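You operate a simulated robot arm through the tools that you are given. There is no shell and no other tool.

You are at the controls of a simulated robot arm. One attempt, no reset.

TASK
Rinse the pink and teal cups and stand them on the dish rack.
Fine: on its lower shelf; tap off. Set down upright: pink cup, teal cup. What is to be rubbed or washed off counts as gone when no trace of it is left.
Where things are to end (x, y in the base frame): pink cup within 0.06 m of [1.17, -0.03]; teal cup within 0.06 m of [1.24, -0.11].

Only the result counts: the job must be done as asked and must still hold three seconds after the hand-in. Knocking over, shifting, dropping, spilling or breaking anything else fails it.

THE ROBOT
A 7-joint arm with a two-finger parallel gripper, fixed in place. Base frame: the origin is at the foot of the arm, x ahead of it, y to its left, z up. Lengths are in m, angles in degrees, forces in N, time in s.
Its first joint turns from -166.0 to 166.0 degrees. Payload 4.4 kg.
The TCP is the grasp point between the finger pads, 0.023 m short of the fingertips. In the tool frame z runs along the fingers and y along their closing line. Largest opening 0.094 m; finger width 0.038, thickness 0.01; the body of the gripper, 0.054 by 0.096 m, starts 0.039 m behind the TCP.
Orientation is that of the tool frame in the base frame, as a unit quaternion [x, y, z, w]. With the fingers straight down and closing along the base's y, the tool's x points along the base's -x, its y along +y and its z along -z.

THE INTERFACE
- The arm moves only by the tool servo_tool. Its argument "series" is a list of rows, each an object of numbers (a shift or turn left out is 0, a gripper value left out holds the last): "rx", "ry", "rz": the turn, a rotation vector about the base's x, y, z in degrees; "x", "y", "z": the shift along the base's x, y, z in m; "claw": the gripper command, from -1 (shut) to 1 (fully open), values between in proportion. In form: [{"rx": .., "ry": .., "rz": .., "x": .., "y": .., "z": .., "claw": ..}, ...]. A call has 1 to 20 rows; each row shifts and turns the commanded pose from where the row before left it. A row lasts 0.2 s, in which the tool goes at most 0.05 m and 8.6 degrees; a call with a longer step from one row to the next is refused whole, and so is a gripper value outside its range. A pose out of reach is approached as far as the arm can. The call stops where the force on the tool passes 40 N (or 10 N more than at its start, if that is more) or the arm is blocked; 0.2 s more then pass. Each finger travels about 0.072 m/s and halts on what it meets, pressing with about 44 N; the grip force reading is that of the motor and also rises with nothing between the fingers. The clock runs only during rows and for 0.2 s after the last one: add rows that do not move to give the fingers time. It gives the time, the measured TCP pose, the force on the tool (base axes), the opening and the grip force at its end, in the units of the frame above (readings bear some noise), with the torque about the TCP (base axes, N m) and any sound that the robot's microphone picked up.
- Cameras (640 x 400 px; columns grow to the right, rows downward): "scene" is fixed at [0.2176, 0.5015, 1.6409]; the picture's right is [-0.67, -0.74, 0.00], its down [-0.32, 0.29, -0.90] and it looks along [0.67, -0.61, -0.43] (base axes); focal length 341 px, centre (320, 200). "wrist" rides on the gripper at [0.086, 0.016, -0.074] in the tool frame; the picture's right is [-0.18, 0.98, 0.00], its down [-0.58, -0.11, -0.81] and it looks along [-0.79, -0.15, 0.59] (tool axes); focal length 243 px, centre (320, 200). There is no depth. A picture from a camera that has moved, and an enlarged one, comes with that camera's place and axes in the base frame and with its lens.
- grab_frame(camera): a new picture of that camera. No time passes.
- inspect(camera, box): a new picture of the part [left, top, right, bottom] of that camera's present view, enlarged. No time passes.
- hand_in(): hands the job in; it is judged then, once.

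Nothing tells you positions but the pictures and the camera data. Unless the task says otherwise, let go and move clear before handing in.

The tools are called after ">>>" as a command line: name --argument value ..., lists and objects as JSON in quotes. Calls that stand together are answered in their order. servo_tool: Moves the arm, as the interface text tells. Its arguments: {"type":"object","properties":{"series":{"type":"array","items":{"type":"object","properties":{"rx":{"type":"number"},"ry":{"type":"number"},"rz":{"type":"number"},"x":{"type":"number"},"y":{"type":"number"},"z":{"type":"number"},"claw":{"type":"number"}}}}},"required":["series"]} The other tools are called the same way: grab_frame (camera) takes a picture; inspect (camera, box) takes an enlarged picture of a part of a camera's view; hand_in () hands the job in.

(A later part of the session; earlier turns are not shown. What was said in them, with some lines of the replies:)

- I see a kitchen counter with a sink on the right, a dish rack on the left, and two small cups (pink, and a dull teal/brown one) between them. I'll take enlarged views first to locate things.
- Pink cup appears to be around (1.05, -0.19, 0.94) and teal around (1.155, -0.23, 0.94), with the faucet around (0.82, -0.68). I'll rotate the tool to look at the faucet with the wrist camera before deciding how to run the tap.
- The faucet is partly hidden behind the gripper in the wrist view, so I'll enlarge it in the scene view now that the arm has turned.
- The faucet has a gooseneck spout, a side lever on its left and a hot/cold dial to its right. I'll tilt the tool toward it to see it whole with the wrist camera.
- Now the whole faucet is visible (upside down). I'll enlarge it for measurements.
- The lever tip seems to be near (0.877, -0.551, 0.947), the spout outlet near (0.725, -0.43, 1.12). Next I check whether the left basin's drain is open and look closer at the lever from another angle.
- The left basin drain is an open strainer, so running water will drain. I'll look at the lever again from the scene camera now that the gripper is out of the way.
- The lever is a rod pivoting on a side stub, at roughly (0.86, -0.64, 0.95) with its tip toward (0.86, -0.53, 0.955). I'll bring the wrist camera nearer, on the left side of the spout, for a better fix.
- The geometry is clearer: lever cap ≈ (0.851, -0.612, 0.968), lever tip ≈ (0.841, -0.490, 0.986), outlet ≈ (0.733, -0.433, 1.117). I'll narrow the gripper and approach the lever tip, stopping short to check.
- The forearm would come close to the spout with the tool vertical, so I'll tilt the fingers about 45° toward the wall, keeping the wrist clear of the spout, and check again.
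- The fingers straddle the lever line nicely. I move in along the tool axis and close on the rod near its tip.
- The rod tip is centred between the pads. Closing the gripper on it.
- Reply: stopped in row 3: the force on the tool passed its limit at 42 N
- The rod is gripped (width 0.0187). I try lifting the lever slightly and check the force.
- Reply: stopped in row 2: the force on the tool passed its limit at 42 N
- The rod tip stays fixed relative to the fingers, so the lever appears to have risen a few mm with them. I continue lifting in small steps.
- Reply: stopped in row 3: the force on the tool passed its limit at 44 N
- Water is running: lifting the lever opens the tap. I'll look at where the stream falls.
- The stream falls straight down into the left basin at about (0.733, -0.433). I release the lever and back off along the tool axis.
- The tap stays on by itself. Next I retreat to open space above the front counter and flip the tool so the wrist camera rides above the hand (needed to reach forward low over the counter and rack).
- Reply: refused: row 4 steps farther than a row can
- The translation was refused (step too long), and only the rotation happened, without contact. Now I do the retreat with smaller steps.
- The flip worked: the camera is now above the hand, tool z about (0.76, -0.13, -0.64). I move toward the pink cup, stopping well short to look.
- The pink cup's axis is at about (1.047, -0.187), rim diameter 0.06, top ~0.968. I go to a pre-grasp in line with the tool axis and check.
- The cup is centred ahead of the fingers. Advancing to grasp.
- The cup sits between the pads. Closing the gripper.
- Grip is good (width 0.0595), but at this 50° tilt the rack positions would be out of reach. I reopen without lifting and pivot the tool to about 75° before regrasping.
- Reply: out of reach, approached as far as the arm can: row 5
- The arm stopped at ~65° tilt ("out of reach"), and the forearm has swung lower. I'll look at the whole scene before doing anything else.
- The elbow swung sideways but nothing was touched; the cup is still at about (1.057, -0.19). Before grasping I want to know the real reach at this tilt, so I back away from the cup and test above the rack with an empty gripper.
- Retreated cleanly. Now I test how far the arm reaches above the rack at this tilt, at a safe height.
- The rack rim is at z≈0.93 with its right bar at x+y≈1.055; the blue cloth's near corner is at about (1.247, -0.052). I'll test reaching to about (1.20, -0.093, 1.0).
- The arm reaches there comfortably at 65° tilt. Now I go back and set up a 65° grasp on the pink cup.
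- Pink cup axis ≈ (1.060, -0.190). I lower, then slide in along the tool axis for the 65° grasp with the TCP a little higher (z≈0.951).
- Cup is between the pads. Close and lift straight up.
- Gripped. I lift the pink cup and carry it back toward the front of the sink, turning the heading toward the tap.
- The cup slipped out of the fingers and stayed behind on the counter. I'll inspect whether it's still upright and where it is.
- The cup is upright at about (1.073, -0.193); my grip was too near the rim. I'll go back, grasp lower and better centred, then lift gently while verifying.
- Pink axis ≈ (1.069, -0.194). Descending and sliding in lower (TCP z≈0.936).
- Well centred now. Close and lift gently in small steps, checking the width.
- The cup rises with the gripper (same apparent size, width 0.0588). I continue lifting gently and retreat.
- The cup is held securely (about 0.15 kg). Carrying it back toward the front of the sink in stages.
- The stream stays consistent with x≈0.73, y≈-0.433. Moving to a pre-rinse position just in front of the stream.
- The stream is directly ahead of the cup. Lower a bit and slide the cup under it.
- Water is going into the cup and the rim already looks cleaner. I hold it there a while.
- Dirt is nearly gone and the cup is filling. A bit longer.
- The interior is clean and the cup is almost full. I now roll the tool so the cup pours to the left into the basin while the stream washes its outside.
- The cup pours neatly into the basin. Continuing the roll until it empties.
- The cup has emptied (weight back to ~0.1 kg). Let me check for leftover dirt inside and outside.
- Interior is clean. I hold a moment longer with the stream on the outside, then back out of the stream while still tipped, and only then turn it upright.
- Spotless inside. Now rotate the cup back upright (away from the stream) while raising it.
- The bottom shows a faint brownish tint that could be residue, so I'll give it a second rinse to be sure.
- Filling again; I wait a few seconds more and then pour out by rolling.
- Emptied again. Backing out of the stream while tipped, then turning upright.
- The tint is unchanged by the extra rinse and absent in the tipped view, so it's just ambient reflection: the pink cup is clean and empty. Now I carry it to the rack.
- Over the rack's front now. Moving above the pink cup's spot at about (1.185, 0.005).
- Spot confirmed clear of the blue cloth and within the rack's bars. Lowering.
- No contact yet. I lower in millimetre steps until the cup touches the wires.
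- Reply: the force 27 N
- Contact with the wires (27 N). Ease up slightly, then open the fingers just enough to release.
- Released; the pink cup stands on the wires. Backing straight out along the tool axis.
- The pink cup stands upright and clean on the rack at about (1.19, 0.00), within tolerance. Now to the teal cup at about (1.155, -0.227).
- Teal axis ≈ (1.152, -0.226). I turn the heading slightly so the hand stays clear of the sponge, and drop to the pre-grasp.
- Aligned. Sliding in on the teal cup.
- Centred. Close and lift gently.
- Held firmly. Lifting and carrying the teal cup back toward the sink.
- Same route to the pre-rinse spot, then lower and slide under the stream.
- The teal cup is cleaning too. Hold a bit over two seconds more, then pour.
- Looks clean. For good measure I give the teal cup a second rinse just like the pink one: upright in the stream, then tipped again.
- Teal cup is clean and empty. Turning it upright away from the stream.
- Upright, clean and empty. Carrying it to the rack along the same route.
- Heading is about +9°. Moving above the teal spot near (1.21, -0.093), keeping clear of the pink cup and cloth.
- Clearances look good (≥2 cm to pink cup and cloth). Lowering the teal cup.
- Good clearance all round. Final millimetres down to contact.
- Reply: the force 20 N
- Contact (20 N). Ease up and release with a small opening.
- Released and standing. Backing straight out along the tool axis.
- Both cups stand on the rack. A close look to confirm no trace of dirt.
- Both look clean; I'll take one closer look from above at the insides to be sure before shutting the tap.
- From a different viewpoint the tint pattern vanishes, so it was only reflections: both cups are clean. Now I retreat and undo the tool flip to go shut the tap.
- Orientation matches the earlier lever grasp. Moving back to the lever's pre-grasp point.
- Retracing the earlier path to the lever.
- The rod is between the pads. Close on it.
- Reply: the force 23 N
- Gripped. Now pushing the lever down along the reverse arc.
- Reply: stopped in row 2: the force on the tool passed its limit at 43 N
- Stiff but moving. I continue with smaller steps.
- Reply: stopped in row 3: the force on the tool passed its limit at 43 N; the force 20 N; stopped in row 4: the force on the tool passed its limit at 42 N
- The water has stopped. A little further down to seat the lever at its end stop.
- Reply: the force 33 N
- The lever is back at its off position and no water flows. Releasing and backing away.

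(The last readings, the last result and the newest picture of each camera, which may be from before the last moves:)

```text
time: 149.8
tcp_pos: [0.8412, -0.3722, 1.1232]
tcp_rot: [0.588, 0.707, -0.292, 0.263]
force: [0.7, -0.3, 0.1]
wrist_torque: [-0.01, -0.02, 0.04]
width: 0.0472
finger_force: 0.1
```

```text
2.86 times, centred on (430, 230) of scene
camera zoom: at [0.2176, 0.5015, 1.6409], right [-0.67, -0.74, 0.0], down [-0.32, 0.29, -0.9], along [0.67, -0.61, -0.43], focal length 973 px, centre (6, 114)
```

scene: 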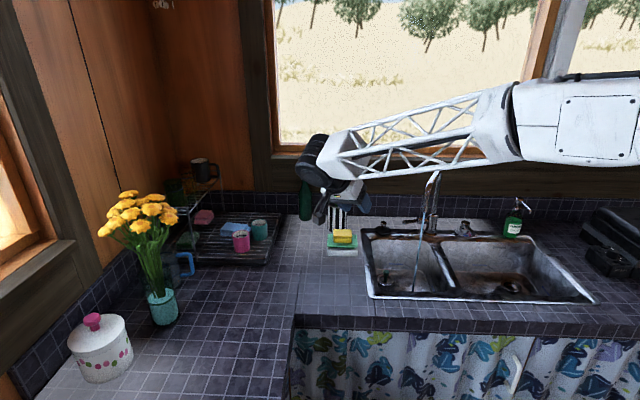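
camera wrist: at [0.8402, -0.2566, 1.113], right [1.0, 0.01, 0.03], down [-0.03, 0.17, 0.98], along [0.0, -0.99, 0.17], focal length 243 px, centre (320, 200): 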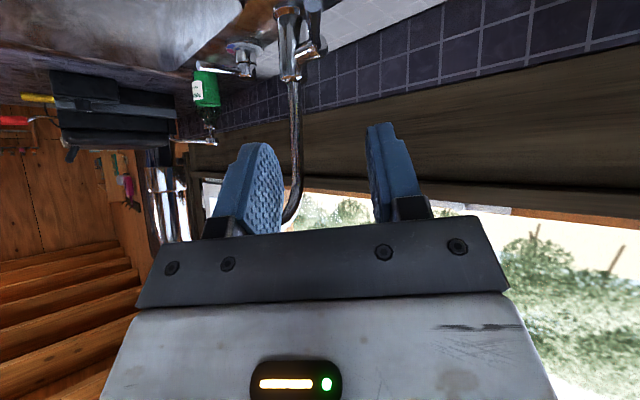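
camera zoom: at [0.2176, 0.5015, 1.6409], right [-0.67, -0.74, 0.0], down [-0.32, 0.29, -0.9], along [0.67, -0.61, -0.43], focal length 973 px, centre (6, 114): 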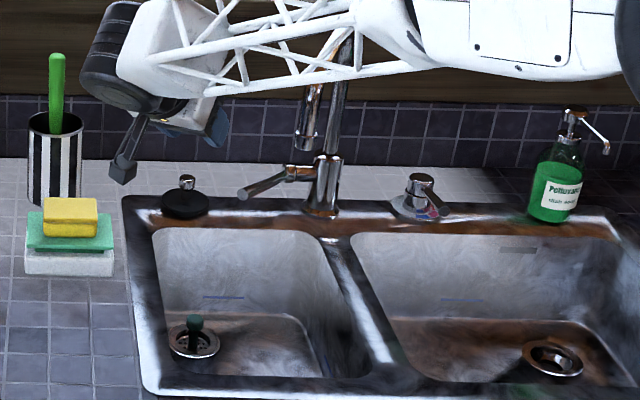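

Tap off, lever at rest, no drip. I move the arm clear and do a final check of the whole scene.

>>> servo_tool --series '[{"y": 0.03, "z": 0.03}, {"x": -0.02, "y": 0.035, "z": 0.02}, {"x": -0.02, "y": 0.035, "z": 0.02}, {"x": -0.02, "y": 0.035, "z": 0.02}, {"x": -0.025, "y": 0.035, "z": 0.02}, {"x": -0.025, "y": 0.035, "z": 0.01}, {}, {}]'

>>> grab_frame --camera "scene"

>>> inspect --camera "scene" --box '[150, 140, 310, 290]'

>>> inspect --camera "scene" --box '[380, 190, 540, 310]'

```text
time: 151.6
tcp_pos: [0.7297, -0.1663, 1.2437]
tcp_rot: [0.588, 0.708, -0.291, 0.262]
force: [-0.4, -0.6, 0.6]
wrist_torque: [-0.02, -0.04, -0.04]
width: 0.0471
finger_force: 0.0
```

```text
taken
```

scene: 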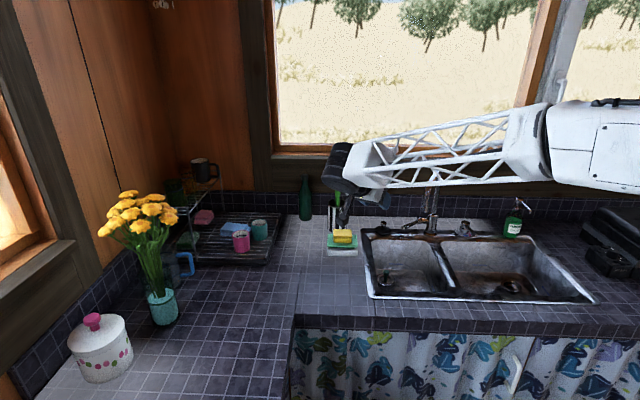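

```text
2.67 times, centred on (230, 215) of scene
camera zoom: at [0.2176, 0.5015, 1.6409], right [-0.67, -0.74, 0.0], down [-0.32, 0.29, -0.9], along [0.67, -0.61, -0.43], focal length 908 px, centre (560, 160)
```

zoom: 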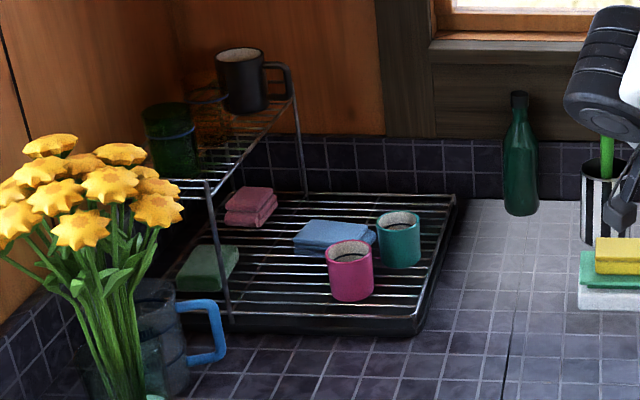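

```text
3.33 times, centred on (460, 250) of scene
camera zoom: at [0.2176, 0.5015, 1.6409], right [-0.67, -0.74, 0.0], down [-0.32, 0.29, -0.9], along [0.67, -0.61, -0.43], focal length 1135 px, centre (-147, 33)
```

zoom: 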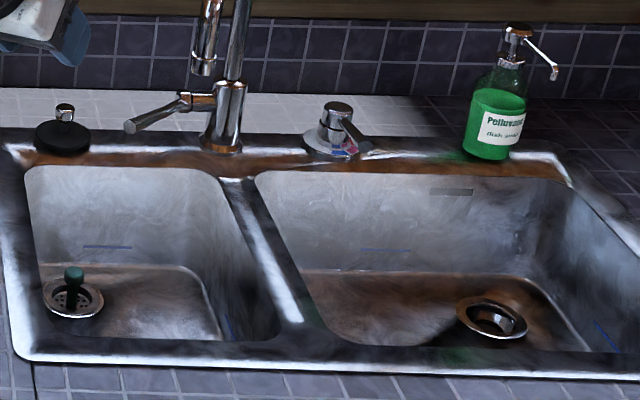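

Both cups stand upright and clean on the rack's lower shelf, pink at about (1.19, 0.00) and teal at about (1.21, -0.09). The tap is off, the arm is clear, and nothing else was moved, so I'm handing in.

>>> hand_in

```text
The job is handed in.
```

I rinsed the pink and teal cups, emptied them into the sink and stood them upright on the dish rack's lower shelf. The tap is off. I've handed the job in, but no verdict came back.

| Cup | Estimated position (x, y) | Distance from target |
|---|---|---|
| Pink | about (1.19, 0.00) | about 0.04 m |
| Teal | about (1.21, -0.09) | about 0.03 m |

Both distances are inside the 0.06 m limit. My position readings for the pink cup differ by about 1 cm, and even the worst one is within the limit.

- **Rinsing:** each cup had two rounds under the stream, about 18 s in total. No dirt was visible in close-up pictures. A faint brown tint at the bottom of the cups changed with the viewing angle, so I took it for a reflection.
- **Slip:** the pink cup slid out of the gripper on the first lift. It stayed upright on the counter about a centimetre away, and I picked it up again with a lower grip.
- **Everything else:** in the last pictures nothing else looked moved or knocked over, and I saw no water outside the sink. The gripper is open and the arm is clear of the rack and sink.
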